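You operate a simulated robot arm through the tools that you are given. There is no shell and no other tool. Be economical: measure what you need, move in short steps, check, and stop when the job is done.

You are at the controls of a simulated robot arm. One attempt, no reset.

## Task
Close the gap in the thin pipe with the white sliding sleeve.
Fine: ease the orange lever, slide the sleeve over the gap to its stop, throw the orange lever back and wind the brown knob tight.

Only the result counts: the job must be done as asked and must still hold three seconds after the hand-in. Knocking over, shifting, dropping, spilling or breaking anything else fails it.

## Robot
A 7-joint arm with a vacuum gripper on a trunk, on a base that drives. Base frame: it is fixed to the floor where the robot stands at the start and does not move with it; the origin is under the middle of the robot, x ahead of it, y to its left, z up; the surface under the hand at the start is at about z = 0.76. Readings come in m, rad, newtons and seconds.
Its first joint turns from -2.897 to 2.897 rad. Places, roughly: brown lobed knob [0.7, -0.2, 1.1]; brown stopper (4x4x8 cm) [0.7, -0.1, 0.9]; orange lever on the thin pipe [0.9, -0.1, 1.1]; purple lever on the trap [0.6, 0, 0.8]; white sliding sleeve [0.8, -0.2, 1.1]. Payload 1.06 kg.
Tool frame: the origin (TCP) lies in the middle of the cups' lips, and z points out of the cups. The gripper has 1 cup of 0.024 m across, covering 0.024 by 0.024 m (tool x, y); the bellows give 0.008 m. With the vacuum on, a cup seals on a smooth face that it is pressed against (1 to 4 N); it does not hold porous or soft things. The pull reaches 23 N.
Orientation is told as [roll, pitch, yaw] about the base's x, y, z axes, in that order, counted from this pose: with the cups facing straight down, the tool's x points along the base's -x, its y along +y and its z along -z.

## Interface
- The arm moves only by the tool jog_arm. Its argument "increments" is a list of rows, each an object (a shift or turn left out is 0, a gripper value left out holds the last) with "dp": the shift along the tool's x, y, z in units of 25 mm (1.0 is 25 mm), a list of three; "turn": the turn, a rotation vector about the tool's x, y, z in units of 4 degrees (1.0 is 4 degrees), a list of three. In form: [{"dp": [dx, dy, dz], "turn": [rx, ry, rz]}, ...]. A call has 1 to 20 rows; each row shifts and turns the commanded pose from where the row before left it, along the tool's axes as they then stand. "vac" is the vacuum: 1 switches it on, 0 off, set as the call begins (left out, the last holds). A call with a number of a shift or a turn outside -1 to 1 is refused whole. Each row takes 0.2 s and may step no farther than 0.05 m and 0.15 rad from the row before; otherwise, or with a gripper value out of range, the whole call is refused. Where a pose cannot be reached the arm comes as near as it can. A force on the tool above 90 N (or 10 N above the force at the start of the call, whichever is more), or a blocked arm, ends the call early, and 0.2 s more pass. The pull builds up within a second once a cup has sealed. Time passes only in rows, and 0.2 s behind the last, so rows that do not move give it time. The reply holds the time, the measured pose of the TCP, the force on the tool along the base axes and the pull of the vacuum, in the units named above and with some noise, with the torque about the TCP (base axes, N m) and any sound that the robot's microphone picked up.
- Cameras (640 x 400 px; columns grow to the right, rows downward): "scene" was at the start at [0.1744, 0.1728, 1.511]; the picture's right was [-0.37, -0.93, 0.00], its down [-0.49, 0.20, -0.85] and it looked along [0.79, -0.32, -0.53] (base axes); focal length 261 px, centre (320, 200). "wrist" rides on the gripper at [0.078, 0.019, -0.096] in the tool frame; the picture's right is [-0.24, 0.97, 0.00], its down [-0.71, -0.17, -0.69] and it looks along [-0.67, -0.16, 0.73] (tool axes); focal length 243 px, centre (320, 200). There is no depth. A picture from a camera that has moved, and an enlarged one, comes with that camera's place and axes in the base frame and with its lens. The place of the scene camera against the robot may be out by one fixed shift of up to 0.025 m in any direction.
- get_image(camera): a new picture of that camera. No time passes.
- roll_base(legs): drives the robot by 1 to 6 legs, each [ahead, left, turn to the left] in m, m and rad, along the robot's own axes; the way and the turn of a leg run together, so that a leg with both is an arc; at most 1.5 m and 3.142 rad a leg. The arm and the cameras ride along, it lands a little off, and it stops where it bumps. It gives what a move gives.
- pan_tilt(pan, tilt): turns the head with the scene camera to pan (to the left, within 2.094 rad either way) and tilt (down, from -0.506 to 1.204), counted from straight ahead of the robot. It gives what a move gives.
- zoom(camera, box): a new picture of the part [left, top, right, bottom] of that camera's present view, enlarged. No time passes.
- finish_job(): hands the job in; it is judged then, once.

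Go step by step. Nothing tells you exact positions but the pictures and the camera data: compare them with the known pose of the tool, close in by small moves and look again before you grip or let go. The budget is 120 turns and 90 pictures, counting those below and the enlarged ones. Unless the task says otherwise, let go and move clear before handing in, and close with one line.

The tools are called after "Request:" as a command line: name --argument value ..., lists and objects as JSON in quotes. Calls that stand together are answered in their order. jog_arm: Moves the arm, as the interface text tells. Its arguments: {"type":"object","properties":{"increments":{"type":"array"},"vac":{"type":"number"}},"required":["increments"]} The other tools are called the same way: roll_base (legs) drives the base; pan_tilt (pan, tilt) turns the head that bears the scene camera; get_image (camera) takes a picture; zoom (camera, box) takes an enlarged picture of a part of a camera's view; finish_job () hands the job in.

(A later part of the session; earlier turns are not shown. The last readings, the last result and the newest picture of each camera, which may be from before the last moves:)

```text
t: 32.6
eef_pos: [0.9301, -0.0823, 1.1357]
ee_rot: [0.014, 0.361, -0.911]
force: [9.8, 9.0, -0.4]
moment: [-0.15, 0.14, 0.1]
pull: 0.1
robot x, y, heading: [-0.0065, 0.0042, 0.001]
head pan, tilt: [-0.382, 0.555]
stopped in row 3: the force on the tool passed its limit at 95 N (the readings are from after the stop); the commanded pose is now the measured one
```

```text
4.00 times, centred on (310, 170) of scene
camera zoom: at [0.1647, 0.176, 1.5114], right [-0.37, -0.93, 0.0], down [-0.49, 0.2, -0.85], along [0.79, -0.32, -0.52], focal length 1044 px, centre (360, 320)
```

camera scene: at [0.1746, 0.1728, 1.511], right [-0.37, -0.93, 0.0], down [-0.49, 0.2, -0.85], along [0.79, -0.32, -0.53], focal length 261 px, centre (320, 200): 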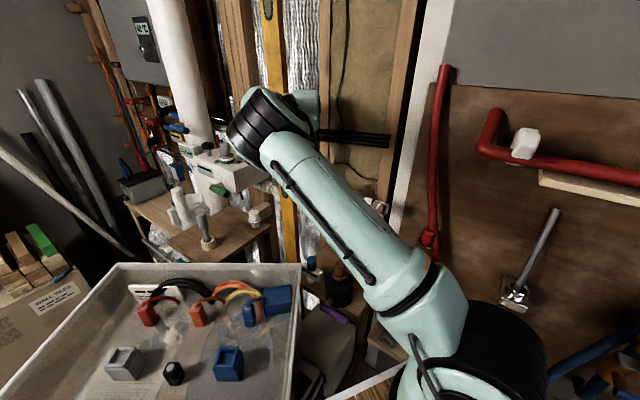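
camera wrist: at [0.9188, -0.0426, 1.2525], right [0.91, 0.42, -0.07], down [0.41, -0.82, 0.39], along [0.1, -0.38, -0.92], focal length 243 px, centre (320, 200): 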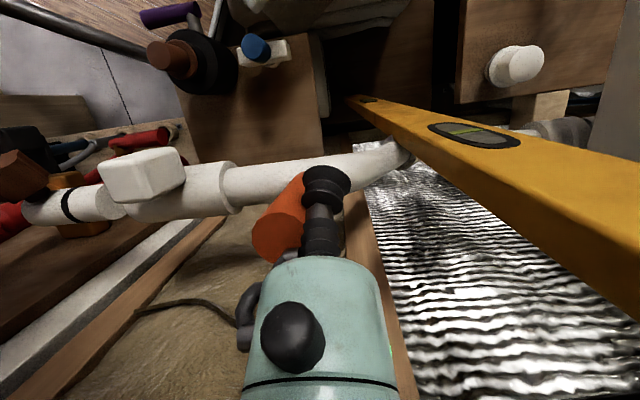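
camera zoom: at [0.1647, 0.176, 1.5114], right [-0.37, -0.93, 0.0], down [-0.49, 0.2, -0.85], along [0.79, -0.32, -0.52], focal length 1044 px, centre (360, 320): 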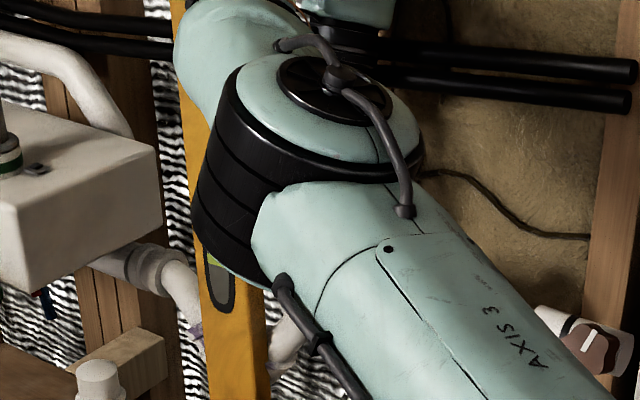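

The leaning tool body probably touched something near the wall. I'll shift right clear of the lever, then swing the body back off the wall before rising.

Request:
jog_arm --increments '[{"dp": [0, 0.4, 0]}, {"dp": [0.2, 0.2, 0], "turn": [0, -1, 0]}, {"dp": [0.3, 0, 0], "turn": [0, -1, 0]}, {"dp": [0.3, 0, 0], "turn": [0, -1, 0]}, {"dp": [0.3, 0, 0], "turn": [0, -1, 0]}]'

Request:
get_image --camera "wrist"

```text
t: 33.8
eef_pos: [0.9313, -0.0578, 1.1369]
ee_rot: [0.01, 0.087, -0.918]
force: [-0.7, 0.2, 0.6]
moment: [0.0, -0.02, 0.03]
pull: 0.1
robot x, y, heading: [-0.0023, -0.0016, -0.001]
head pan, tilt: [-0.382, 0.555]
```

```text
52 pictures are left
camera wrist: at [0.9026, 0.0066, 1.239], right [0.91, 0.4, -0.01], down [0.32, -0.71, 0.62], along [0.24, -0.57, -0.78], focal length 243 px, centre (320, 200)
```

wrist: 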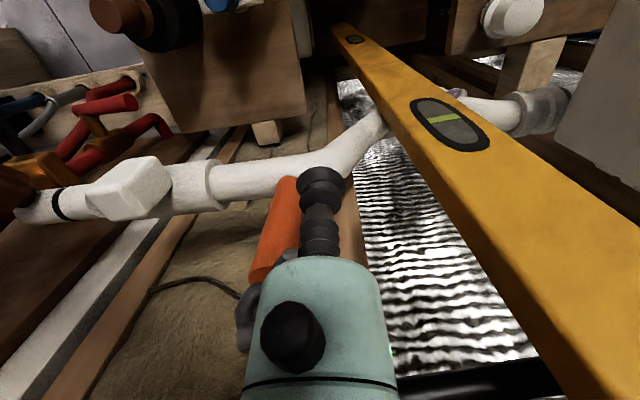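

Request:
jog_arm --increments '[{"dp": [0.8, 0, 0], "turn": [0, -1, 0]}, {"dp": [0.8, 0, 0], "turn": [0, -1, 0]}, {"dp": [0.8, 0, 0], "turn": [0, -1, 0]}, {"dp": [0.8, 0, -0.2], "turn": [0, -1, 0]}, {"dp": [0.6, 0, -0.4], "turn": [0, -1, 0]}, {"dp": [0.2, -0.6, -0.6], "turn": [0, -1, 0]}, {"dp": [0, -0.8, -0.6], "turn": [0, -1, 0]}, {"dp": [0, -0.8, -0.6], "turn": [0, -1, 0]}, {"dp": [0, -0.8, -0.4], "turn": [0, -1, 0]}, {"dp": [0, -0.8, 0], "turn": [0, -1, 0]}]'

Request:
get_image --camera "wrist"

Request:
get_image --camera "scene"

```text
t: 36.0
eef_pos: [0.7801, -0.0194, 1.2008]
ee_rot: [0.01, -0.615, -0.925]
force: [0.4, -0.1, -0.4]
moment: [0.0, 0.01, 0.0]
pull: 0.0
robot x, y, heading: [-0.0036, -0.0021, -0.0]
head pan, tilt: [-0.382, 0.555]
```

```text
51 pictures are left
camera wrist: at [0.7233, 0.0844, 1.233], right [0.89, 0.44, 0.14], down [-0.03, -0.26, 0.97], along [0.46, -0.86, -0.21], focal length 243 px, centre (320, 200)
```

wrist: 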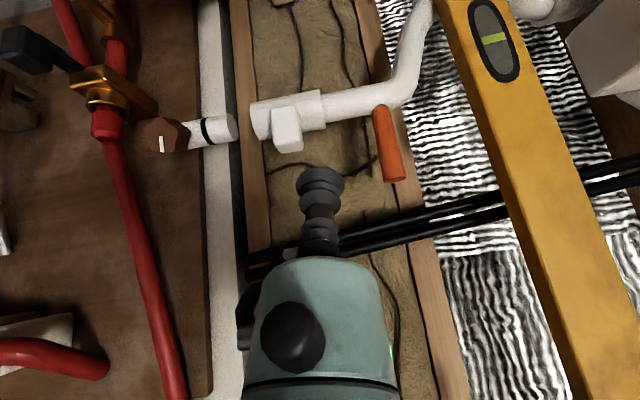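

```text
50 pictures are left
camera scene: at [0.1721, 0.1731, 1.511], right [-0.37, -0.93, 0.0], down [-0.49, 0.2, -0.85], along [0.79, -0.32, -0.53], focal length 261 px, centre (320, 200)
```

scene: 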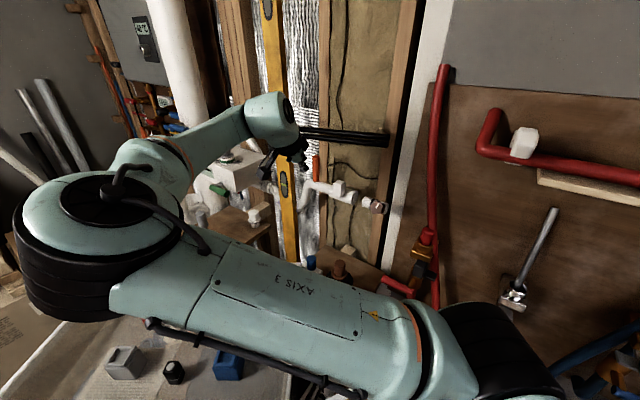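

The lever stays up in its eased position. Now a closer look at the boss before pushing the sleeve.

Request:
zoom --camera "wrist" --box '[130, 70, 354, 210]'

Request:
zoom --camera "scene" --box '[250, 130, 410, 230]'

```text
2.86 times, centred on (242, 140) of wrist
camera zoom: at [0.7233, 0.0844, 1.233], right [0.89, 0.44, 0.14], down [-0.03, -0.26, 0.97], along [0.46, -0.86, -0.21], focal length 693 px, centre (543, 371)
```

zoom: 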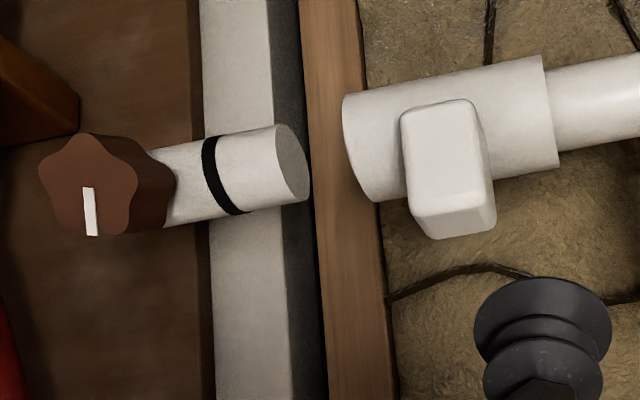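

```text
4.00 times, centred on (330, 180) of scene
camera zoom: at [0.1721, 0.1731, 1.511], right [-0.37, -0.93, 0.0], down [-0.49, 0.2, -0.85], along [0.79, -0.32, -0.53], focal length 1044 px, centre (280, 280)
```

zoom: 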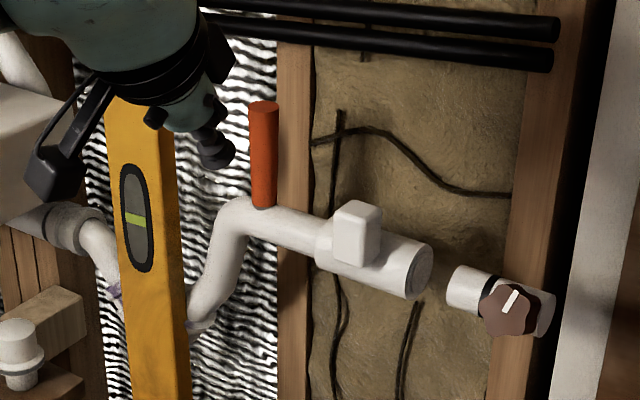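

Request:
jog_arm --increments '[{"turn": [0, -0.9, 0]}, {"turn": [0, -0.9, 0]}, {"turn": [0, -0.9, 0]}, {"turn": [0, -0.9, 0]}, {"dp": [0.04, -0.08, 0.88]}, {"dp": [0.04, -0.08, 0.88]}, {"dp": [0.04, -0.08, 0.88]}, {"dp": [0.04, -0.08, 0.88]}, {"dp": [0.04, -0.08, 0.88]}]'

Request:
get_image --camera "wrist"

```text
t: 38.0
eef_pos: [0.8227, -0.0894, 1.1207]
ee_rot: [0.015, -0.863, -0.927]
force: [-0.2, 0.7, 0.2]
moment: [0.0, -0.03, 0.03]
pull: 0.0
robot x, y, heading: [-0.003, -0.0007, -0.004]
head pan, tilt: [-0.382, 0.555]
```

```text
47 pictures are left
camera wrist: at [0.7624, 0.0197, 1.1234], right [0.86, 0.47, 0.19], down [-0.18, -0.06, 0.98], along [0.47, -0.88, 0.03], focal length 243 px, centre (320, 200)
```

wrist: 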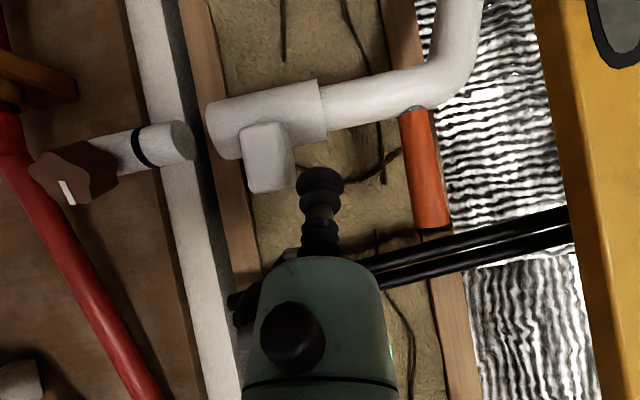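

Request:
jog_arm --increments '[{"dp": [0, 0.2, 0]}, {"dp": [0, 0, 0.6]}, {"dp": [0, 0, 0.5]}, {"dp": [0, 0, 0.3]}]'

Request:
get_image --camera "wrist"

Request:
zoom --camera "scene" --box '[250, 130, 410, 230]'

```text
t: 39.0
eef_pos: [0.8417, -0.1053, 1.0968]
ee_rot: [0.012, -0.862, -0.927]
force: [-0.3, 0.9, -0.2]
moment: [0.01, -0.01, -0.02]
pull: 0.1
robot x, y, heading: [-0.0018, 0.0008, 0.003]
head pan, tilt: [-0.382, 0.555]
```

```text
46 pictures are left
camera wrist: at [0.781, 0.0034, 1.0998], right [0.86, 0.47, 0.19], down [-0.18, -0.06, 0.98], along [0.47, -0.88, 0.03], focal length 243 px, centre (320, 200)
```

wrist: 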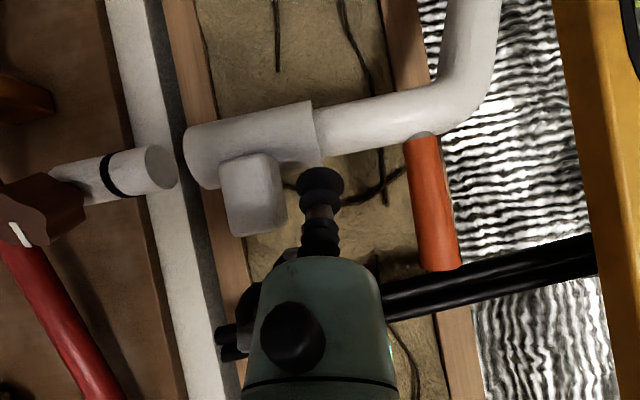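

```text
4.00 times, centred on (330, 180) of scene
camera zoom: at [0.1718, 0.1732, 1.511], right [-0.37, -0.93, 0.0], down [-0.49, 0.2, -0.85], along [0.79, -0.32, -0.53], focal length 1044 px, centre (280, 280)
```

zoom: 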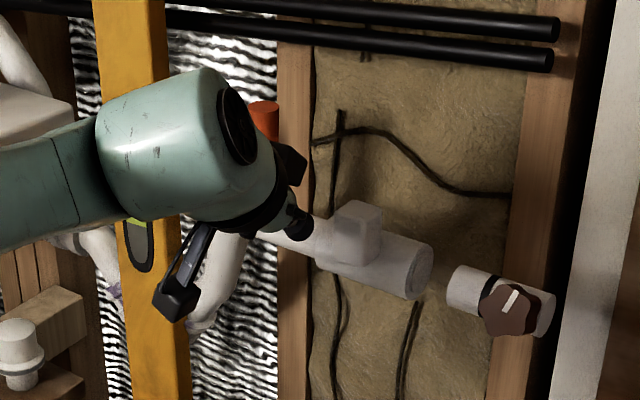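

Request:
jog_arm --increments '[{"dp": [0, 0, 0.25]}, {"dp": [0, 0, 0.2]}]'

Request:
jog_arm --increments '[{"dp": [0, -0.2, 0]}, {"dp": [0, -0.2, 0]}]'

Request:
zoom --camera "wrist" --box '[160, 80, 400, 240]'

```text
t: 39.6
eef_pos: [0.8463, -0.1129, 1.0908]
ee_rot: [0.011, -0.862, -0.926]
force: [0.2, -0.5, -0.4]
moment: [0.0, -0.01, 0.01]
pull: 0.1
robot x, y, heading: [-0.0046, 0.001, 0.003]
head pan, tilt: [-0.382, 0.555]
```

```text
t: 40.2
eef_pos: [0.8383, -0.1183, 1.0898]
ee_rot: [0.012, -0.863, -0.93]
force: [-0.4, -0.7, 0.6]
moment: [-0.02, 0.05, -0.01]
pull: 0.0
robot x, y, heading: [-0.0005, -0.0013, 0.002]
head pan, tilt: [-0.382, 0.555]
```

```text
2.50 times, centred on (280, 160) of wrist
camera zoom: at [0.7791, -0.0101, 1.0938], right [0.86, 0.47, 0.19], down [-0.18, -0.06, 0.98], along [0.47, -0.88, 0.03], focal length 606 px, centre (420, 300)
```

zoom: 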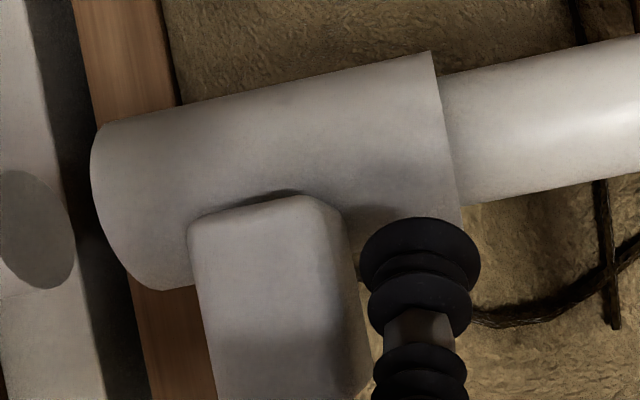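

Request:
jog_arm --increments '[{"dp": [0, -0.2, 0]}, {"dp": [0, -0.2, 0]}]'

Request:
jog_arm --increments '[{"dp": [0, -0.2, 0]}, {"dp": [0, -0.2, 0]}]'

Request:
zoom --camera "wrist" --box '[160, 80, 400, 240]'

```text
t: 40.8
eef_pos: [0.8333, -0.1254, 1.0907]
ee_rot: [0.012, -0.862, -0.926]
force: [2.4, 4.9, -0.6]
moment: [-0.02, 0.0, 0.01]
pull: 0.0
robot x, y, heading: [-0.0035, 0.0044, 0.002]
head pan, tilt: [-0.382, 0.555]
```

```text
t: 41.4
eef_pos: [0.825, -0.1309, 1.0919]
ee_rot: [0.012, -0.862, -0.924]
force: [3.4, 4.8, -1.3]
moment: [-0.01, -0.01, -0.01]
pull: 0.0
robot x, y, heading: [-0.0023, -0.0014, -0.003]
head pan, tilt: [-0.382, 0.555]
```

```text
2.50 times, centred on (280, 160) of wrist
camera zoom: at [0.7646, -0.0225, 1.0937], right [0.86, 0.47, 0.19], down [-0.18, -0.06, 0.98], along [0.47, -0.88, 0.03], focal length 606 px, centre (420, 300)
```

zoom: 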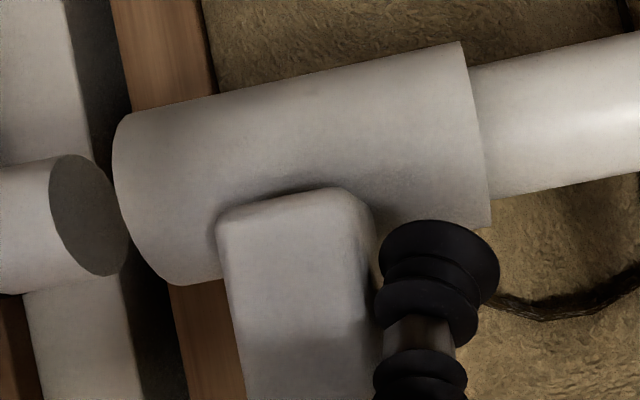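

The sleeve is sliding with ~5 N. I'll keep pushing in 5 mm steps.

Request:
jog_arm --increments '[{"dp": [0, -0.2, 0.01]}, {"dp": [0, -0.2, 0.01]}, {"dp": [0, -0.2, 0.01]}, {"dp": [0, -0.2, 0.01]}]'

Request:
jog_arm --increments '[{"dp": [0, -0.2, 0.01]}, {"dp": [0, -0.2, 0.01]}, {"dp": [0, -0.2, 0.01]}]'

Request:
get_image --camera "wrist"

```text
t: 42.4
eef_pos: [0.8087, -0.147, 1.0904]
ee_rot: [0.011, -0.864, -0.927]
force: [2.5, 3.8, 0.7]
moment: [0.03, 0.03, -0.02]
pull: 0.0
robot x, y, heading: [-0.002, 0.0, 0.0]
head pan, tilt: [-0.382, 0.555]
```

```text
t: 43.2
eef_pos: [0.7968, -0.154, 1.0899]
ee_rot: [0.012, -0.862, -0.927]
force: [3.4, 3.2, 0.9]
moment: [0.04, 0.02, -0.03]
pull: 0.1
robot x, y, heading: [-0.0043, 0.0016, -0.004]
head pan, tilt: [-0.382, 0.555]
```

```text
42 pictures are left
camera wrist: at [0.737, -0.045, 1.0926], right [0.86, 0.47, 0.19], down [-0.18, -0.06, 0.98], along [0.47, -0.88, 0.03], focal length 243 px, centre (320, 200)
```

wrist: 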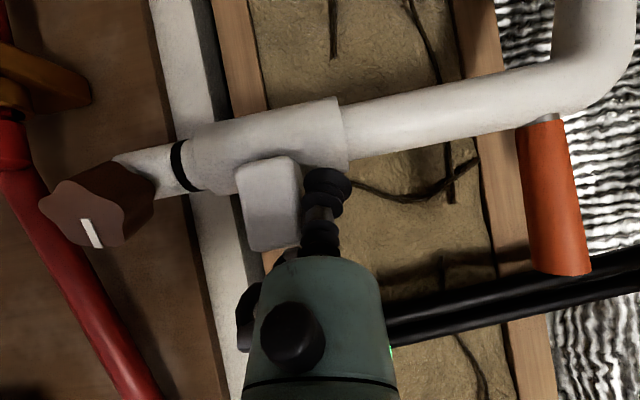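

Request:
jog_arm --increments '[{"dp": [0, -0.15, 0.01]}, {"dp": [0, -0.15, 0.01]}]'

Request:
jog_arm --increments '[{"dp": [0, -0.15, 0.01]}, {"dp": [0, -0.1, 0]}]'

Request:
jog_arm --increments '[{"dp": [0, -0.1, 0]}, {"dp": [0, 0, 0]}]'

Request:
zoom --camera "wrist" --box '[40, 80, 360, 280]'

```text
t: 43.8
eef_pos: [0.7915, -0.1593, 1.0891]
ee_rot: [0.012, -0.861, -0.926]
force: [2.9, 4.8, 0.6]
moment: [-0.04, 0.01, -0.04]
pull: 0.1
robot x, y, heading: [-0.002, 0.0009, -0.003]
head pan, tilt: [-0.382, 0.555]
```

```text
t: 44.4
eef_pos: [0.7865, -0.1629, 1.0897]
ee_rot: [0.012, -0.862, -0.927]
force: [5.6, 6.1, 0.3]
moment: [0.01, 0.04, -0.01]
pull: 0.2
robot x, y, heading: [-0.0068, 0.0007, -0.001]
head pan, tilt: [-0.382, 0.555]
```

```text
t: 45.0
eef_pos: [0.7859, -0.1625, 1.0893]
ee_rot: [0.011, -0.864, -0.926]
force: [22.2, 13.6, 4.3]
moment: [0.01, 0.05, 0.01]
pull: 0.0
robot x, y, heading: [-0.0034, 0.0002, -0.001]
head pan, tilt: [-0.382, 0.555]
```

```text
2.00 times, centred on (200, 180) of wrist
camera zoom: at [0.7256, -0.0543, 1.0922], right [0.86, 0.47, 0.19], down [-0.18, -0.06, 0.98], along [0.47, -0.88, 0.03], focal length 485 px, centre (560, 240)
```

zoom: 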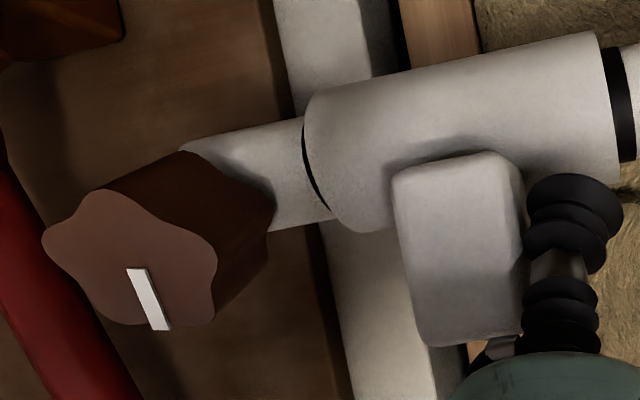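

The sleeve is at its stop over the gap (force jumped to 26 N, the right-hand ring showing). I'll retreat and bring the tool vertical above the upright lever to pull it back with suction on its end face.

Request:
jog_arm --increments '[{"dp": [0, 0.2, -0.1]}, {"dp": [0, 0, -0.9]}, {"dp": [0, 0, -0.9]}, {"dp": [0, 0, -0.9]}, {"dp": [0, 0.3, -0.3], "turn": [0, 1, 0]}, {"dp": [0, 0.3, -0.3], "turn": [0, 1, 0]}, {"dp": [0, 0.3, -0.3], "turn": [0, 1, 0]}, {"dp": [0, 0.3, -0.3], "turn": [0, 1, 0]}, {"dp": [0, 0.3, -0.3], "turn": [0, 1, 0]}, {"dp": [0, 0.3, -0.3], "turn": [0, 1, 0]}, {"dp": [0, 0.3, -0.3], "turn": [0, 1, 0]}, {"dp": [0, 0.3, -0.3], "turn": [0, 1, 0]}, {"dp": [0, 0.3, -0.3], "turn": [0, 1, 0]}, {"dp": [0, 0.3, -0.3], "turn": [0, 1, 0]}, {"dp": [0, 0.3, -0.3], "turn": [0, 1, 0]}, {"dp": [0, 0.3, -0.3], "turn": [0, 1, 0]}]'

Request:
get_image --camera "wrist"

Request:
get_image --camera "scene"

```text
t: 48.4
eef_pos: [0.8017, -0.0329, 1.2127]
ee_rot: [0.009, -0.024, -0.919]
force: [0.1, -0.3, 0.5]
moment: [-0.04, 0.0, 0.03]
pull: 0.2
robot x, y, heading: [-0.0044, 0.0024, -0.004]
head pan, tilt: [-0.382, 0.555]
```

```text
40 pictures are left
camera wrist: at [0.767, 0.0412, 1.3057], right [0.91, 0.4, 0.01], down [0.28, -0.66, 0.7], along [0.29, -0.64, -0.71], focal length 243 px, centre (320, 200)
```

wrist: 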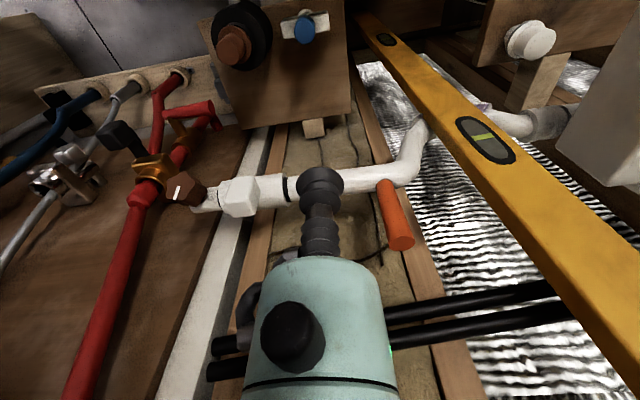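

```text
39 pictures are left
camera scene: at [0.1718, 0.1732, 1.511], right [-0.37, -0.93, 0.0], down [-0.49, 0.2, -0.85], along [0.79, -0.32, -0.53], focal length 261 px, centre (320, 200)
```

scene: 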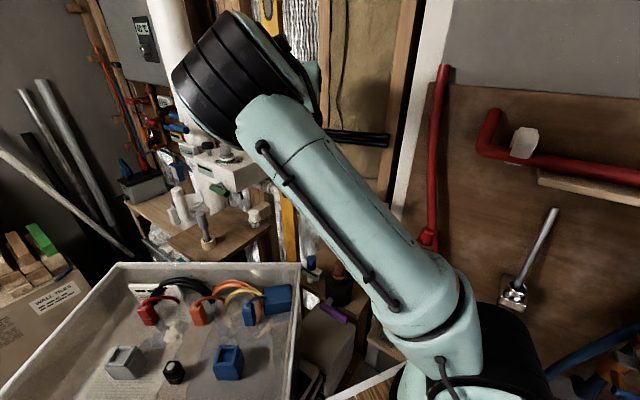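

Request:
jog_arm --increments '[{"dp": [-0.89, 0.342, 0]}, {"dp": [-0.89, 0.342, 0]}, {"dp": [-0.89, 0.342, 0]}, {"dp": [-0.89, 0.342, 0]}, {"dp": [-0.89, 0.342, 0]}]'

Request:
get_image --camera "wrist"

```text
t: 49.6
eef_pos: [0.9053, -0.0958, 1.2156]
ee_rot: [0.007, -0.025, -0.916]
force: [0.2, -0.2, 0.8]
moment: [0.0, -0.04, -0.01]
pull: 0.0
robot x, y, heading: [-0.0004, 0.0009, 0.004]
head pan, tilt: [-0.382, 0.555]
```

```text
38 pictures are left
camera wrist: at [0.8703, -0.0211, 1.3083], right [0.91, 0.41, 0.01], down [0.28, -0.66, 0.7], along [0.29, -0.64, -0.71], focal length 243 px, centre (320, 200)
```

wrist: 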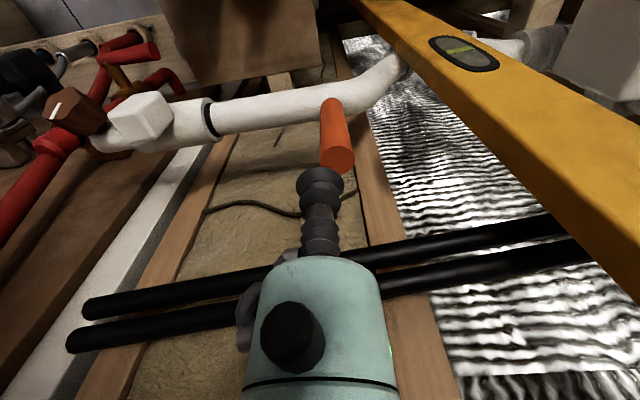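

Request:
jog_arm --increments '[{"dp": [-0.85, 0.31, 0]}, {"dp": [0, 0, 0.8]}, {"dp": [0, 0, 0.7]}]' --vac 1

Request:
zoom --camera "wrist" --box '[240, 100, 400, 220]'

```text
t: 50.4
eef_pos: [0.9238, -0.1102, 1.1776]
ee_rot: [0.008, -0.024, -0.917]
force: [0.0, 0.4, 0.3]
moment: [-0.01, 0.0, 0.0]
pull: 0.1
robot x, y, heading: [0.0023, -0.0, 0.003]
head pan, tilt: [-0.382, 0.555]
```

```text
3.33 times, centred on (320, 160) of wrist
camera zoom: at [0.8892, -0.0357, 1.2699], right [0.91, 0.4, 0.01], down [0.28, -0.66, 0.7], along [0.29, -0.64, -0.71], focal length 809 px, centre (320, 333)
```

zoom: 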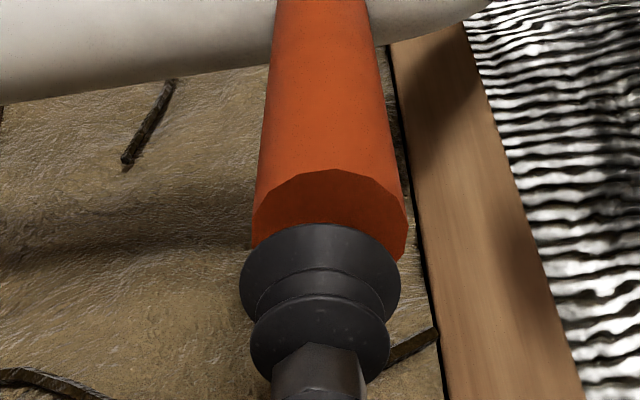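

Request:
jog_arm --increments '[{"dp": [0, 0.06, 0.3]}, {"dp": [0, 0, 0.12]}, {"dp": [0, 0, 0.08]}, {"dp": [0, 0, 0.06]}, {"dp": [0, 0, 0]}, {"dp": [0, 0, 0]}]'

Request:
zoom --camera "wrist" --box '[240, 100, 400, 220]'

```text
t: 51.8
eef_pos: [0.9233, -0.1082, 1.1649]
ee_rot: [0.007, -0.025, -0.92]
force: [-0.2, -0.3, 0.3]
moment: [-0.01, -0.01, 0.02]
pull: 0.1
robot x, y, heading: [-0.0002, 0.0025, 0.0]
head pan, tilt: [-0.382, 0.555]
```

```text
3.33 times, centred on (320, 160) of wrist
camera zoom: at [0.8897, -0.0342, 1.2584], right [0.91, 0.4, 0.01], down [0.28, -0.66, 0.7], along [0.29, -0.64, -0.71], focal length 809 px, centre (320, 333)
```

zoom: 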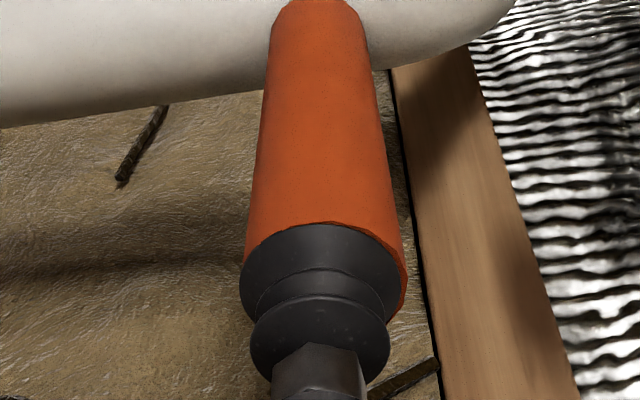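

Request:
jog_arm --increments '[{"dp": [0, 0.08, 0.06]}, {"dp": [0, 0, 0.08]}, {"dp": [0, 0, 0]}, {"dp": [0, 0, 0]}]'

```text
t: 52.8
eef_pos: [0.9268, -0.1072, 1.1617]
ee_rot: [0.007, -0.025, -0.917]
force: [-5.5, -1.7, -7.9]
moment: [0.01, 0.06, -0.03]
pull: 23.0
robot x, y, heading: [-0.0013, 0.0007, -0.001]
head pan, tilt: [-0.382, 0.555]
```

Sealed on the lever's end. Now I'll swing it back along its arc.

Request:
jog_arm --increments '[{"dp": [0.255, 0, 0.009], "turn": [0, -1, 0]}, {"dp": [0.255, 0, 0.009], "turn": [0, -1, 0]}, {"dp": [0.255, 0, 0.009], "turn": [0, -1, 0]}]'

Request:
jog_arm --increments '[{"dp": [0.255, 0, 0.009], "turn": [0, -1, 0]}, {"dp": [0.255, 0, 0.009], "turn": [0, -1, 0]}, {"dp": [0.255, 0, 0.009], "turn": [0, -1, 0]}]'

Request:
zoom --camera "wrist" --box '[240, 80, 400, 200]'

```text
t: 53.6
eef_pos: [0.9174, -0.0905, 1.1582]
ee_rot: [0.008, -0.235, -0.919]
force: [0.3, 0.5, -4.0]
moment: [0.07, 0.02, -0.02]
pull: 23.0
robot x, y, heading: [-0.0019, -0.0002, 0.002]
head pan, tilt: [-0.382, 0.555]
```

```text
t: 54.4
eef_pos: [0.9052, -0.0755, 1.1536]
ee_rot: [0.012, -0.445, -0.922]
force: [8.7, 5.4, -2.0]
moment: [-0.03, 0.1, -0.01]
pull: 22.5
robot x, y, heading: [-0.0045, 0.0008, -0.0]
head pan, tilt: [-0.382, 0.555]
```

```text
3.33 times, centred on (320, 140) of wrist
camera zoom: at [0.8519, 0.0234, 1.2062], right [0.9, 0.42, 0.11], down [0.07, -0.38, 0.92], along [0.43, -0.82, -0.37], focal length 809 px, centre (320, 400)
```

zoom: 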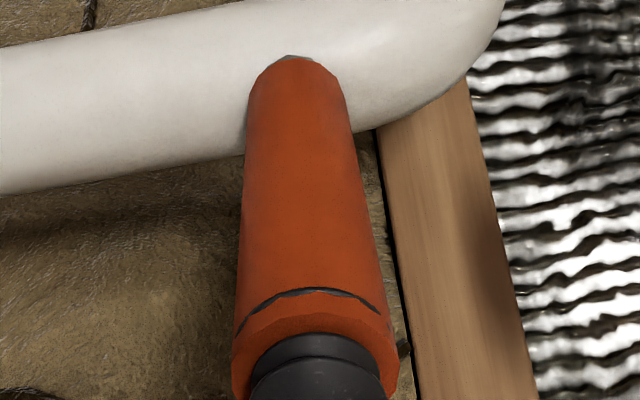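

Request:
jog_arm --increments '[{"dp": [0.255, 0.08, 0.009], "turn": [0, -1, 0]}, {"dp": [0.255, 0.06, 0.009], "turn": [0, -1, 0]}, {"dp": [0.255, 0.03, 0.009], "turn": [0, -1, 0]}]'

Request:
jog_arm --increments '[{"dp": [0.255, 0.02, 0.009], "turn": [0, -1, 0]}, {"dp": [0.255, 0.02, 0.009], "turn": [0, -1, 0]}, {"dp": [0.255, 0.02, 0.009], "turn": [0, -1, 0]}]'

Request:
zoom --camera "wrist" --box '[240, 80, 400, 200]'

```text
t: 55.2
eef_pos: [0.8978, -0.0621, 1.1452]
ee_rot: [0.012, -0.654, -0.925]
force: [-11.0, -4.2, 3.9]
moment: [0.0, 0.04, 0.03]
pull: 22.8
robot x, y, heading: [-0.0023, -0.0017, -0.003]
head pan, tilt: [-0.382, 0.555]
```

```text
t: 56.0
eef_pos: [0.8902, -0.0469, 1.1319]
ee_rot: [0.014, -0.862, -0.928]
force: [-10.6, 0.7, 5.4]
moment: [0.06, 0.06, -0.05]
pull: 22.7
robot x, y, heading: [-0.0008, 0.0016, 0.0]
head pan, tilt: [-0.382, 0.555]
```

```text
3.33 times, centred on (320, 140) of wrist
camera zoom: at [0.8296, 0.0604, 1.1339], right [0.86, 0.47, 0.19], down [-0.18, -0.06, 0.98], along [0.47, -0.88, 0.03], focal length 809 px, centre (320, 400)
```

zoom: 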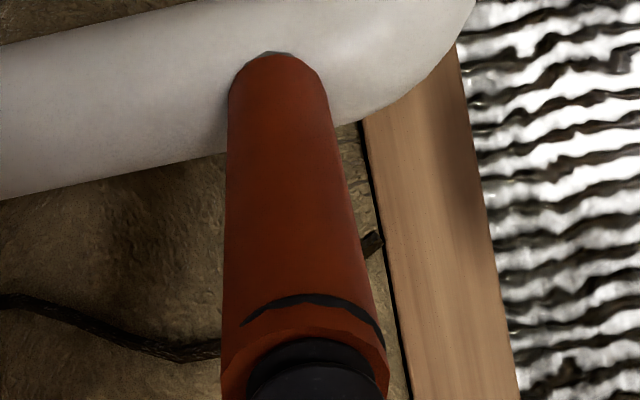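

Request:
jog_arm --increments '[{"dp": [0.255, -0.06, 0.009], "turn": [0, -1, 0]}, {"dp": [0.255, -0.02, 0.009], "turn": [0, -1, 0]}, {"dp": [0.255, 0, 0.009], "turn": [0, -1, 0]}]'

Request:
jog_arm --increments '[{"dp": [0.2, 0, 0.01], "turn": [0, -0.6, 0]}, {"dp": [0.1, 0, 0], "turn": [0, 0, 0]}]'

Request:
zoom --camera "wrist" --box '[240, 80, 400, 200]'

```text
t: 56.8
eef_pos: [0.8834, -0.039, 1.1157]
ee_rot: [0.02, -1.074, -0.93]
force: [4.5, 16.1, 9.4]
moment: [-0.05, 0.19, -0.1]
pull: 22.8
robot x, y, heading: [-0.0006, 0.0002, 0.001]
head pan, tilt: [-0.382, 0.555]
```

```text
t: 57.4
eef_pos: [0.8818, -0.0372, 1.1087]
ee_rot: [0.018, -1.114, -0.931]
force: [6.9, 22.5, 12.0]
moment: [-0.13, 0.04, -0.26]
pull: 22.9
robot x, y, heading: [-0.0053, 0.0009, 0.001]
head pan, tilt: [-0.382, 0.555]
```

```text
3.33 times, centred on (320, 140) of wrist
camera zoom: at [0.8226, 0.0694, 1.08], right [0.83, 0.51, 0.22], down [-0.33, 0.13, 0.94], along [0.45, -0.85, 0.28], focal length 809 px, centre (320, 400)
```

zoom: 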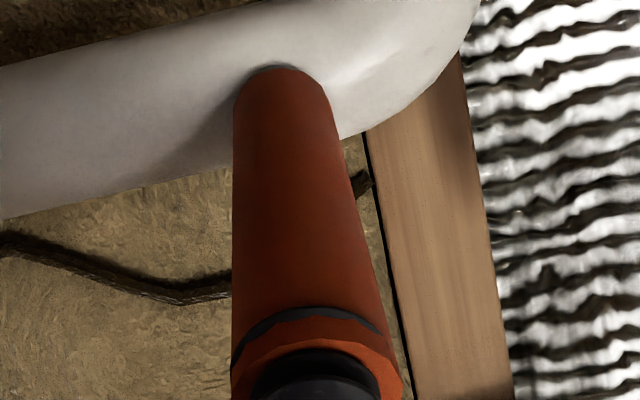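

The lever is back at nearly its original pose. I'll release, then press it from above to be sure it is at its stop.

Request:
jog_arm --increments '[{"dp": [-0.1, 0, -0.2]}, {"dp": [0, 0, 0]}, {"dp": [0, 0, -0.6]}, {"dp": [-0.8, 0, 0]}, {"dp": [-0.6, 0, 0]}, {"dp": [0, 0, 0.8]}, {"dp": [0, 0, 0.7]}]' --vac 0

Request:
zoom --camera "wrist" --box '[200, 60, 440, 240]'

```text
t: 59.0
eef_pos: [0.8994, -0.0622, 1.133]
ee_rot: [0.02, -1.113, -0.933]
force: [-0.3, 0.6, 0.5]
moment: [0.02, 0.02, -0.03]
pull: 0.1
robot x, y, heading: [-0.0038, -0.001, -0.002]
head pan, tilt: [-0.382, 0.555]
```

```text
2.22 times, centred on (320, 150) of wrist
camera zoom: at [0.8411, 0.0433, 1.1046], right [0.83, 0.51, 0.22], down [-0.33, 0.13, 0.94], along [0.45, -0.85, 0.28], focal length 539 px, centre (320, 311)
```

zoom: 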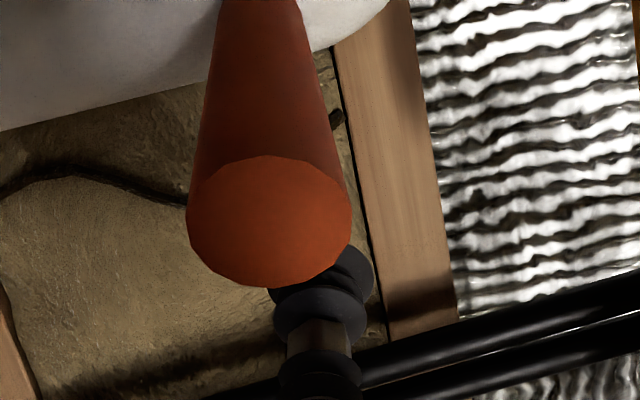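

Request:
jog_arm --increments '[{"dp": [0.2, -0.15, 0]}, {"dp": [0.15, 0, 0]}, {"dp": [0.15, 0, 0]}]'

Request:
jog_arm --increments '[{"dp": [0.15, 0, 0]}, {"dp": [0.1, 0, 0]}]'

```text
t: 59.8
eef_pos: [0.8935, -0.0624, 1.1222]
ee_rot: [0.018, -1.113, -0.934]
force: [-0.2, 0.0, 0.7]
moment: [0.02, 0.0, 0.0]
pull: 0.0
robot x, y, heading: [-0.0025, -0.0018, 0.002]
head pan, tilt: [-0.382, 0.555]
```

```text
t: 60.4
eef_pos: [0.892, -0.0624, 1.1186]
ee_rot: [0.024, -1.117, -0.938]
force: [5.8, -5.3, 17.7]
moment: [0.02, 0.05, -0.06]
pull: 0.0
robot x, y, heading: [-0.0018, -0.0007, 0.006]
head pan, tilt: [-0.382, 0.555]
```

Request:
jog_arm --increments '[{"dp": [0.12, 0, 0]}, {"dp": [0, 0, 0]}]'

```text
t: 61.0
eef_pos: [0.8901, -0.0597, 1.1175]
ee_rot: [0.025, -1.119, -0.941]
force: [15.5, -14.3, 42.6]
moment: [0.03, 0.0, -0.12]
pull: 0.1
robot x, y, heading: [-0.0002, 0.0013, 0.001]
head pan, tilt: [-0.382, 0.555]
```

The lever is firmly seated (45 N at its stop). Now I'll move to stand off in front of the knob's face.

Request:
jog_arm --increments '[{"dp": [-0.6, 0, 0]}, {"dp": [0, 0, -0.9]}, {"dp": [0, 0, -0.9]}, {"dp": [0, 0, -0.9]}, {"dp": [0, 0, -0.6], "turn": [0, -1, 0]}, {"dp": [0, -0.9, 0]}, {"dp": [0, -0.9, 0]}, {"dp": [0, -0.9, 0]}, {"dp": [0, -0.9, 0]}, {"dp": [0, -0.9, 0]}, {"dp": [0, -0.9, 0]}, {"dp": [0, -0.9, 0]}, {"dp": [0, -0.9, 0]}, {"dp": [0.3, -0.9, 0]}, {"dp": [0.8, 0, 0]}]'

Request:
get_image --camera "wrist"

Request:
zoom --camera "scene" --box '[240, 100, 432, 220]'

```text
t: 64.2
eef_pos: [0.6834, -0.1221, 1.1369]
ee_rot: [0.02, -1.183, -0.937]
force: [-0.7, -0.1, 0.5]
moment: [0.0, 0.01, 0.01]
pull: 0.1
robot x, y, heading: [-0.0002, 0.0009, -0.002]
head pan, tilt: [-0.382, 0.555]
```

```text
31 pictures are left
camera wrist: at [0.626, -0.0166, 1.1], right [0.82, 0.52, 0.23], down [-0.37, 0.18, 0.91], along [0.43, -0.83, 0.34], focal length 243 px, centre (320, 200)
```

wrist: 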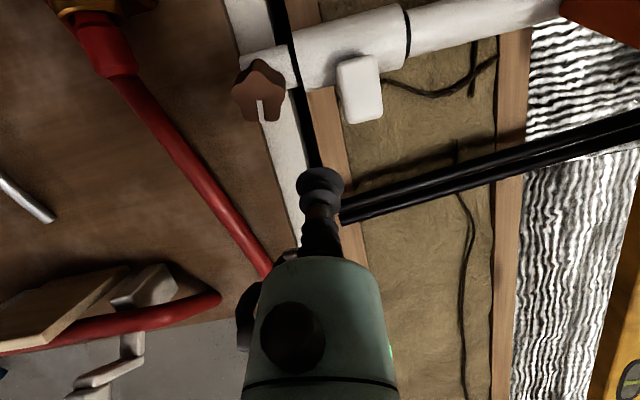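

```text
3.33 times, centred on (336, 160) of scene
camera zoom: at [0.1719, 0.173, 1.511], right [-0.37, -0.93, 0.0], down [-0.49, 0.2, -0.85], along [0.79, -0.32, -0.53], focal length 870 px, centre (267, 333)
```

zoom: 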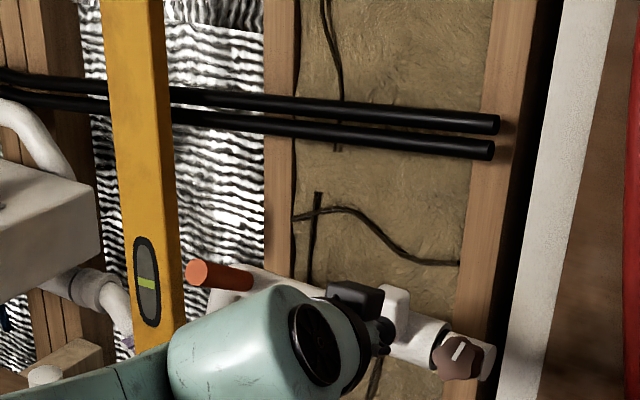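

Request:
zoom --camera "wrist" --box '[210, 40, 338, 120]'

```text
5.00 times, centred on (274, 80) of wrist
camera zoom: at [0.626, -0.0166, 1.1], right [0.82, 0.52, 0.23], down [-0.37, 0.18, 0.91], along [0.43, -0.83, 0.34], focal length 1213 px, centre (550, 800)
```

zoom: 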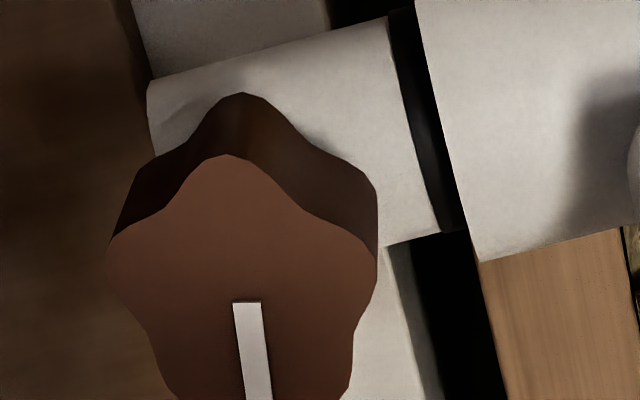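

Knob face centre ≈(0.694,-0.205,1.082), with its axis tilted up about 28°. I'll align the tool and stand off 3 cm.

Request:
jog_arm --increments '[{"turn": [0, 0.85, 0]}, {"turn": [0, 0.85, 0]}, {"dp": [0.163, -0.8, 0.5]}, {"dp": [0.163, -0.8, 0.9]}, {"dp": [0.163, -0.03, 0.9]}]'

Request:
get_image --camera "wrist"

Request:
zoom --camera "scene" --box '[300, 160, 428, 240]'

```text
t: 65.4
eef_pos: [0.676, -0.1797, 1.0987]
ee_rot: [0.017, -1.065, -0.928]
force: [0.2, 0.9, -0.8]
moment: [0.04, 0.0, 0.02]
pull: 0.1
robot x, y, heading: [-0.0035, 0.0015, -0.002]
head pan, tilt: [-0.382, 0.555]
```

```text
28 pictures are left
camera wrist: at [0.617, -0.0725, 1.0757], right [0.84, 0.5, 0.21], down [-0.3, 0.1, 0.95], along [0.45, -0.86, 0.23], focal length 243 px, centre (320, 200)
```

wrist: 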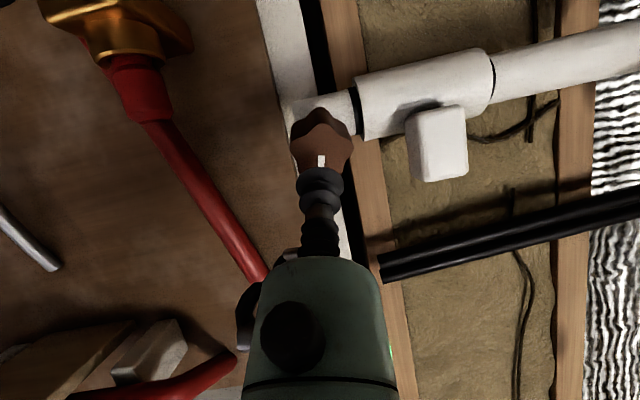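

```text
5.00 times, centred on (364, 200) of scene
camera zoom: at [0.1716, 0.1734, 1.511], right [-0.37, -0.93, 0.0], down [-0.49, 0.2, -0.85], along [0.79, -0.32, -0.53], focal length 1305 px, centre (100, 200)
```

zoom: 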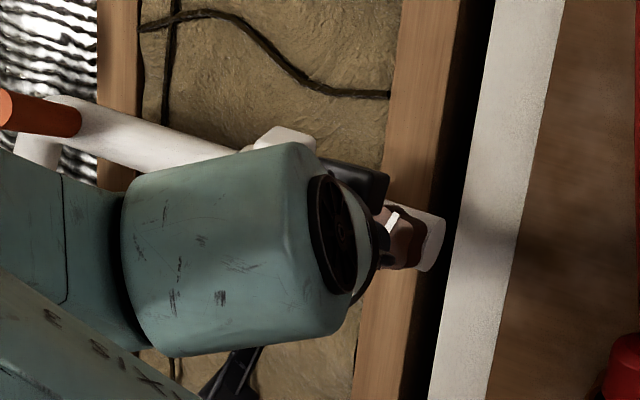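

Request:
jog_arm --increments '[{"dp": [-0.04, -0.03, 0.6]}, {"dp": [0, 0, 0.5]}]' --vac 1

Request:
zoom --camera "wrist" --box '[240, 90, 400, 210]'

```text
t: 66.0
eef_pos: [0.6917, -0.201, 1.0859]
ee_rot: [0.015, -1.065, -0.933]
force: [3.2, -2.4, -2.1]
moment: [-0.11, 0.01, -0.13]
pull: 23.2
robot x, y, heading: [-0.0063, 0.0, 0.001]
head pan, tilt: [-0.382, 0.555]
```

```text
3.33 times, centred on (320, 150) of wrist
camera zoom: at [0.6327, -0.0939, 1.0628], right [0.84, 0.5, 0.21], down [-0.3, 0.09, 0.95], along [0.45, -0.86, 0.23], focal length 809 px, centre (320, 367)
```

zoom: 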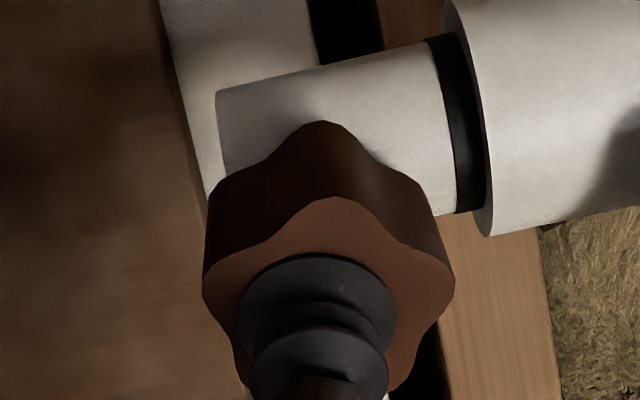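

Sealed on the knob face. I'll turn it clockwise (tool +z) and watch the torque and mark.

Request:
jog_arm --increments '[{"turn": [0, 0, 1]}, {"turn": [0, 0, 1]}, {"turn": [0, 0, 1]}, {"turn": [0, 0, 1]}, {"turn": [0, 0, 1]}]'

Request:
jog_arm --increments '[{"turn": [0, 0, 1]}, {"turn": [0, 0, 1]}, {"turn": [0, 0, 1]}, {"turn": [0, 0, 1]}, {"turn": [0, 0, 1]}]'

Request:
get_image --camera "wrist"

```text
t: 67.2
eef_pos: [0.6913, -0.1997, 1.085]
ee_rot: [0.566, -0.96, -1.576]
force: [1.0, -1.3, -4.2]
moment: [-0.17, -0.02, -0.09]
pull: 22.6
robot x, y, heading: [-0.0051, 0.0007, -0.001]
head pan, tilt: [-0.382, 0.555]
```

```text
t: 68.4
eef_pos: [0.6913, -0.2002, 1.0846]
ee_rot: [0.866, -0.726, -1.969]
force: [-4.4, 0.8, -7.4]
moment: [-0.18, 0.0, -0.08]
pull: 23.0
robot x, y, heading: [-0.0008, 0.0026, -0.002]
head pan, tilt: [-0.382, 0.555]
```

```text
25 pictures are left
camera wrist: at [0.6781, -0.077, 1.0896], right [0.7, 0.05, 0.71], down [-0.71, -0.05, 0.7], along [0.07, -1.0, 0.0], focal length 243 px, centre (320, 200)
```

wrist: 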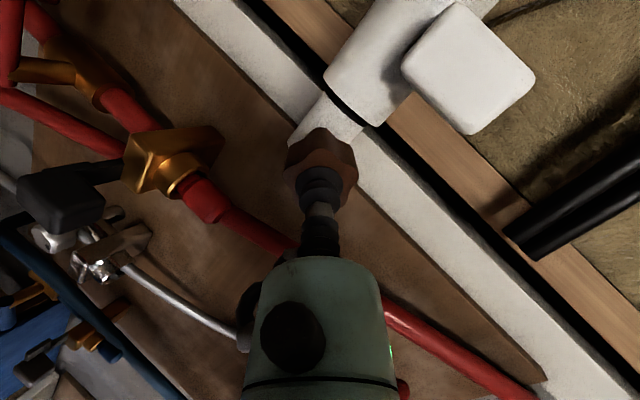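

Request:
zoom --camera "wrist" --box '[240, 90, 400, 210]'

```text
3.33 times, centred on (320, 150) of wrist
camera zoom: at [0.6781, -0.077, 1.0896], right [0.7, 0.05, 0.71], down [-0.71, -0.05, 0.7], along [0.07, -1.0, 0.0], focal length 809 px, centre (320, 367)
```

zoom: 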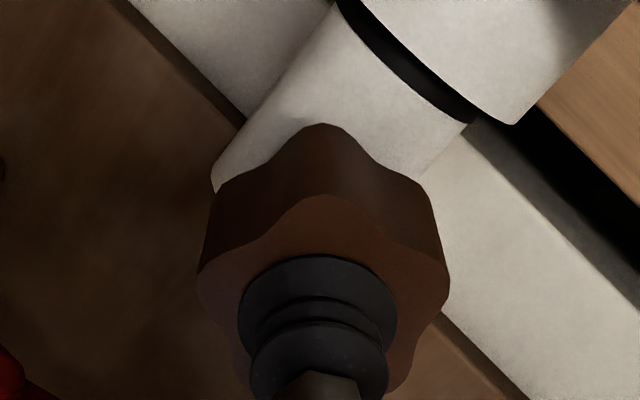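

The knob is turning with the tool (same lobe pose in the wrist view). I'll continue.

Request:
jog_arm --increments '[{"turn": [0, 0, 1]}, {"turn": [0, 0, 1]}, {"turn": [0, 0, 1]}, {"turn": [0, 0, 1]}, {"turn": [0, 0, 1]}, {"turn": [0, 0, 1]}, {"turn": [0, 0, 1]}, {"turn": [0, 0, 1]}]'

Request:
jog_arm --increments '[{"turn": [0, 0, 1]}, {"turn": [0, 0, 1]}, {"turn": [0, 0, 1]}, {"turn": [0, 0, 1]}, {"turn": [0, 0, 1]}, {"turn": [0, 0, 1]}]'

Request:
get_image --camera "wrist"

Request:
get_image --camera "scene"

```text
t: 70.2
eef_pos: [0.6913, -0.2009, 1.0873]
ee_rot: [1.042, -0.266, -2.334]
force: [4.3, -4.1, -9.7]
moment: [-0.1, -0.06, 0.01]
pull: 23.1
robot x, y, heading: [-0.0047, 0.0048, 0.0]
head pan, tilt: [-0.382, 0.555]
```

```text
t: 71.6
eef_pos: [0.6913, -0.1996, 1.0838]
ee_rot: [1.062, 0.099, -2.54]
force: [3.5, -11.4, -7.5]
moment: [-0.08, 0.01, -0.06]
pull: 23.3
robot x, y, heading: [-0.0057, 0.002, 0.0]
head pan, tilt: [-0.382, 0.555]
```

```text
23 pictures are left
camera wrist: at [0.7088, -0.0991, 1.1555], right [0.01, -0.57, 0.82], down [-0.98, 0.15, 0.11], along [-0.19, -0.81, -0.56], focal length 243 px, centre (320, 200)
```

wrist: 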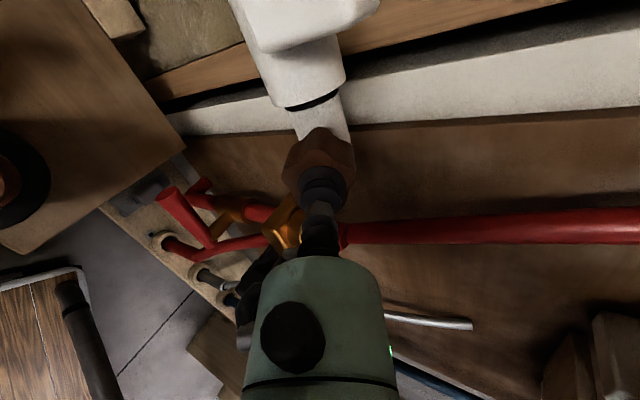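

```text
22 pictures are left
camera scene: at [0.1723, 0.1725, 1.511], right [-0.37, -0.93, 0.0], down [-0.49, 0.2, -0.85], along [0.79, -0.32, -0.53], focal length 261 px, centre (320, 200)
```

scene: 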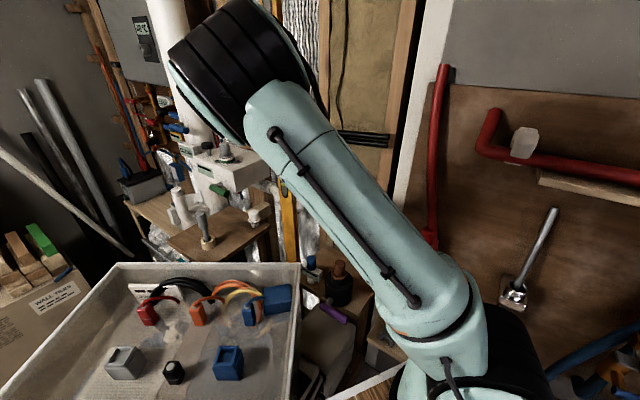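

Request:
jog_arm --increments '[{"turn": [0, 0, 1]}, {"turn": [0, 0, 1]}, {"turn": [0, 0, 1]}, {"turn": [0, 0, 1]}, {"turn": [0, 0, 1]}, {"turn": [0, 0, 1]}]'

Request:
jog_arm --increments '[{"turn": [0, 0, 1]}, {"turn": [0, 0, 1]}, {"turn": [0, 0, 1]}, {"turn": [0, 0, 1]}, {"turn": [0, 0, 1]}, {"turn": [0, 0, 1]}]'

Request:
get_image --camera "wrist"

```text
t: 73.0
eef_pos: [0.6921, -0.1993, 1.085]
ee_rot: [0.999, 0.461, -2.763]
force: [7.1, -8.1, -0.1]
moment: [-0.12, -0.06, -0.01]
pull: 23.0
robot x, y, heading: [-0.0027, 0.003, -0.004]
head pan, tilt: [-0.382, 0.555]
```

```text
t: 74.4
eef_pos: [0.6909, -0.1995, 1.0859]
ee_rot: [0.809, 0.794, -3.084]
force: [8.7, -10.5, -7.1]
moment: [-0.07, -0.02, 0.01]
pull: 22.4
robot x, y, heading: [-0.0083, -0.0016, -0.003]
head pan, tilt: [-0.382, 0.555]
```

```text
21 pictures are left
camera wrist: at [0.6868, -0.1447, 1.1973], right [-0.62, -0.71, 0.33], down [-0.78, 0.57, -0.26], along [0.0, -0.42, -0.91], focal length 243 px, centre (320, 200)
```

wrist: 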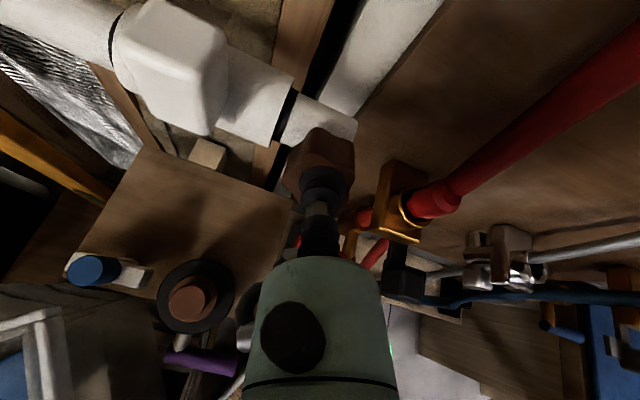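

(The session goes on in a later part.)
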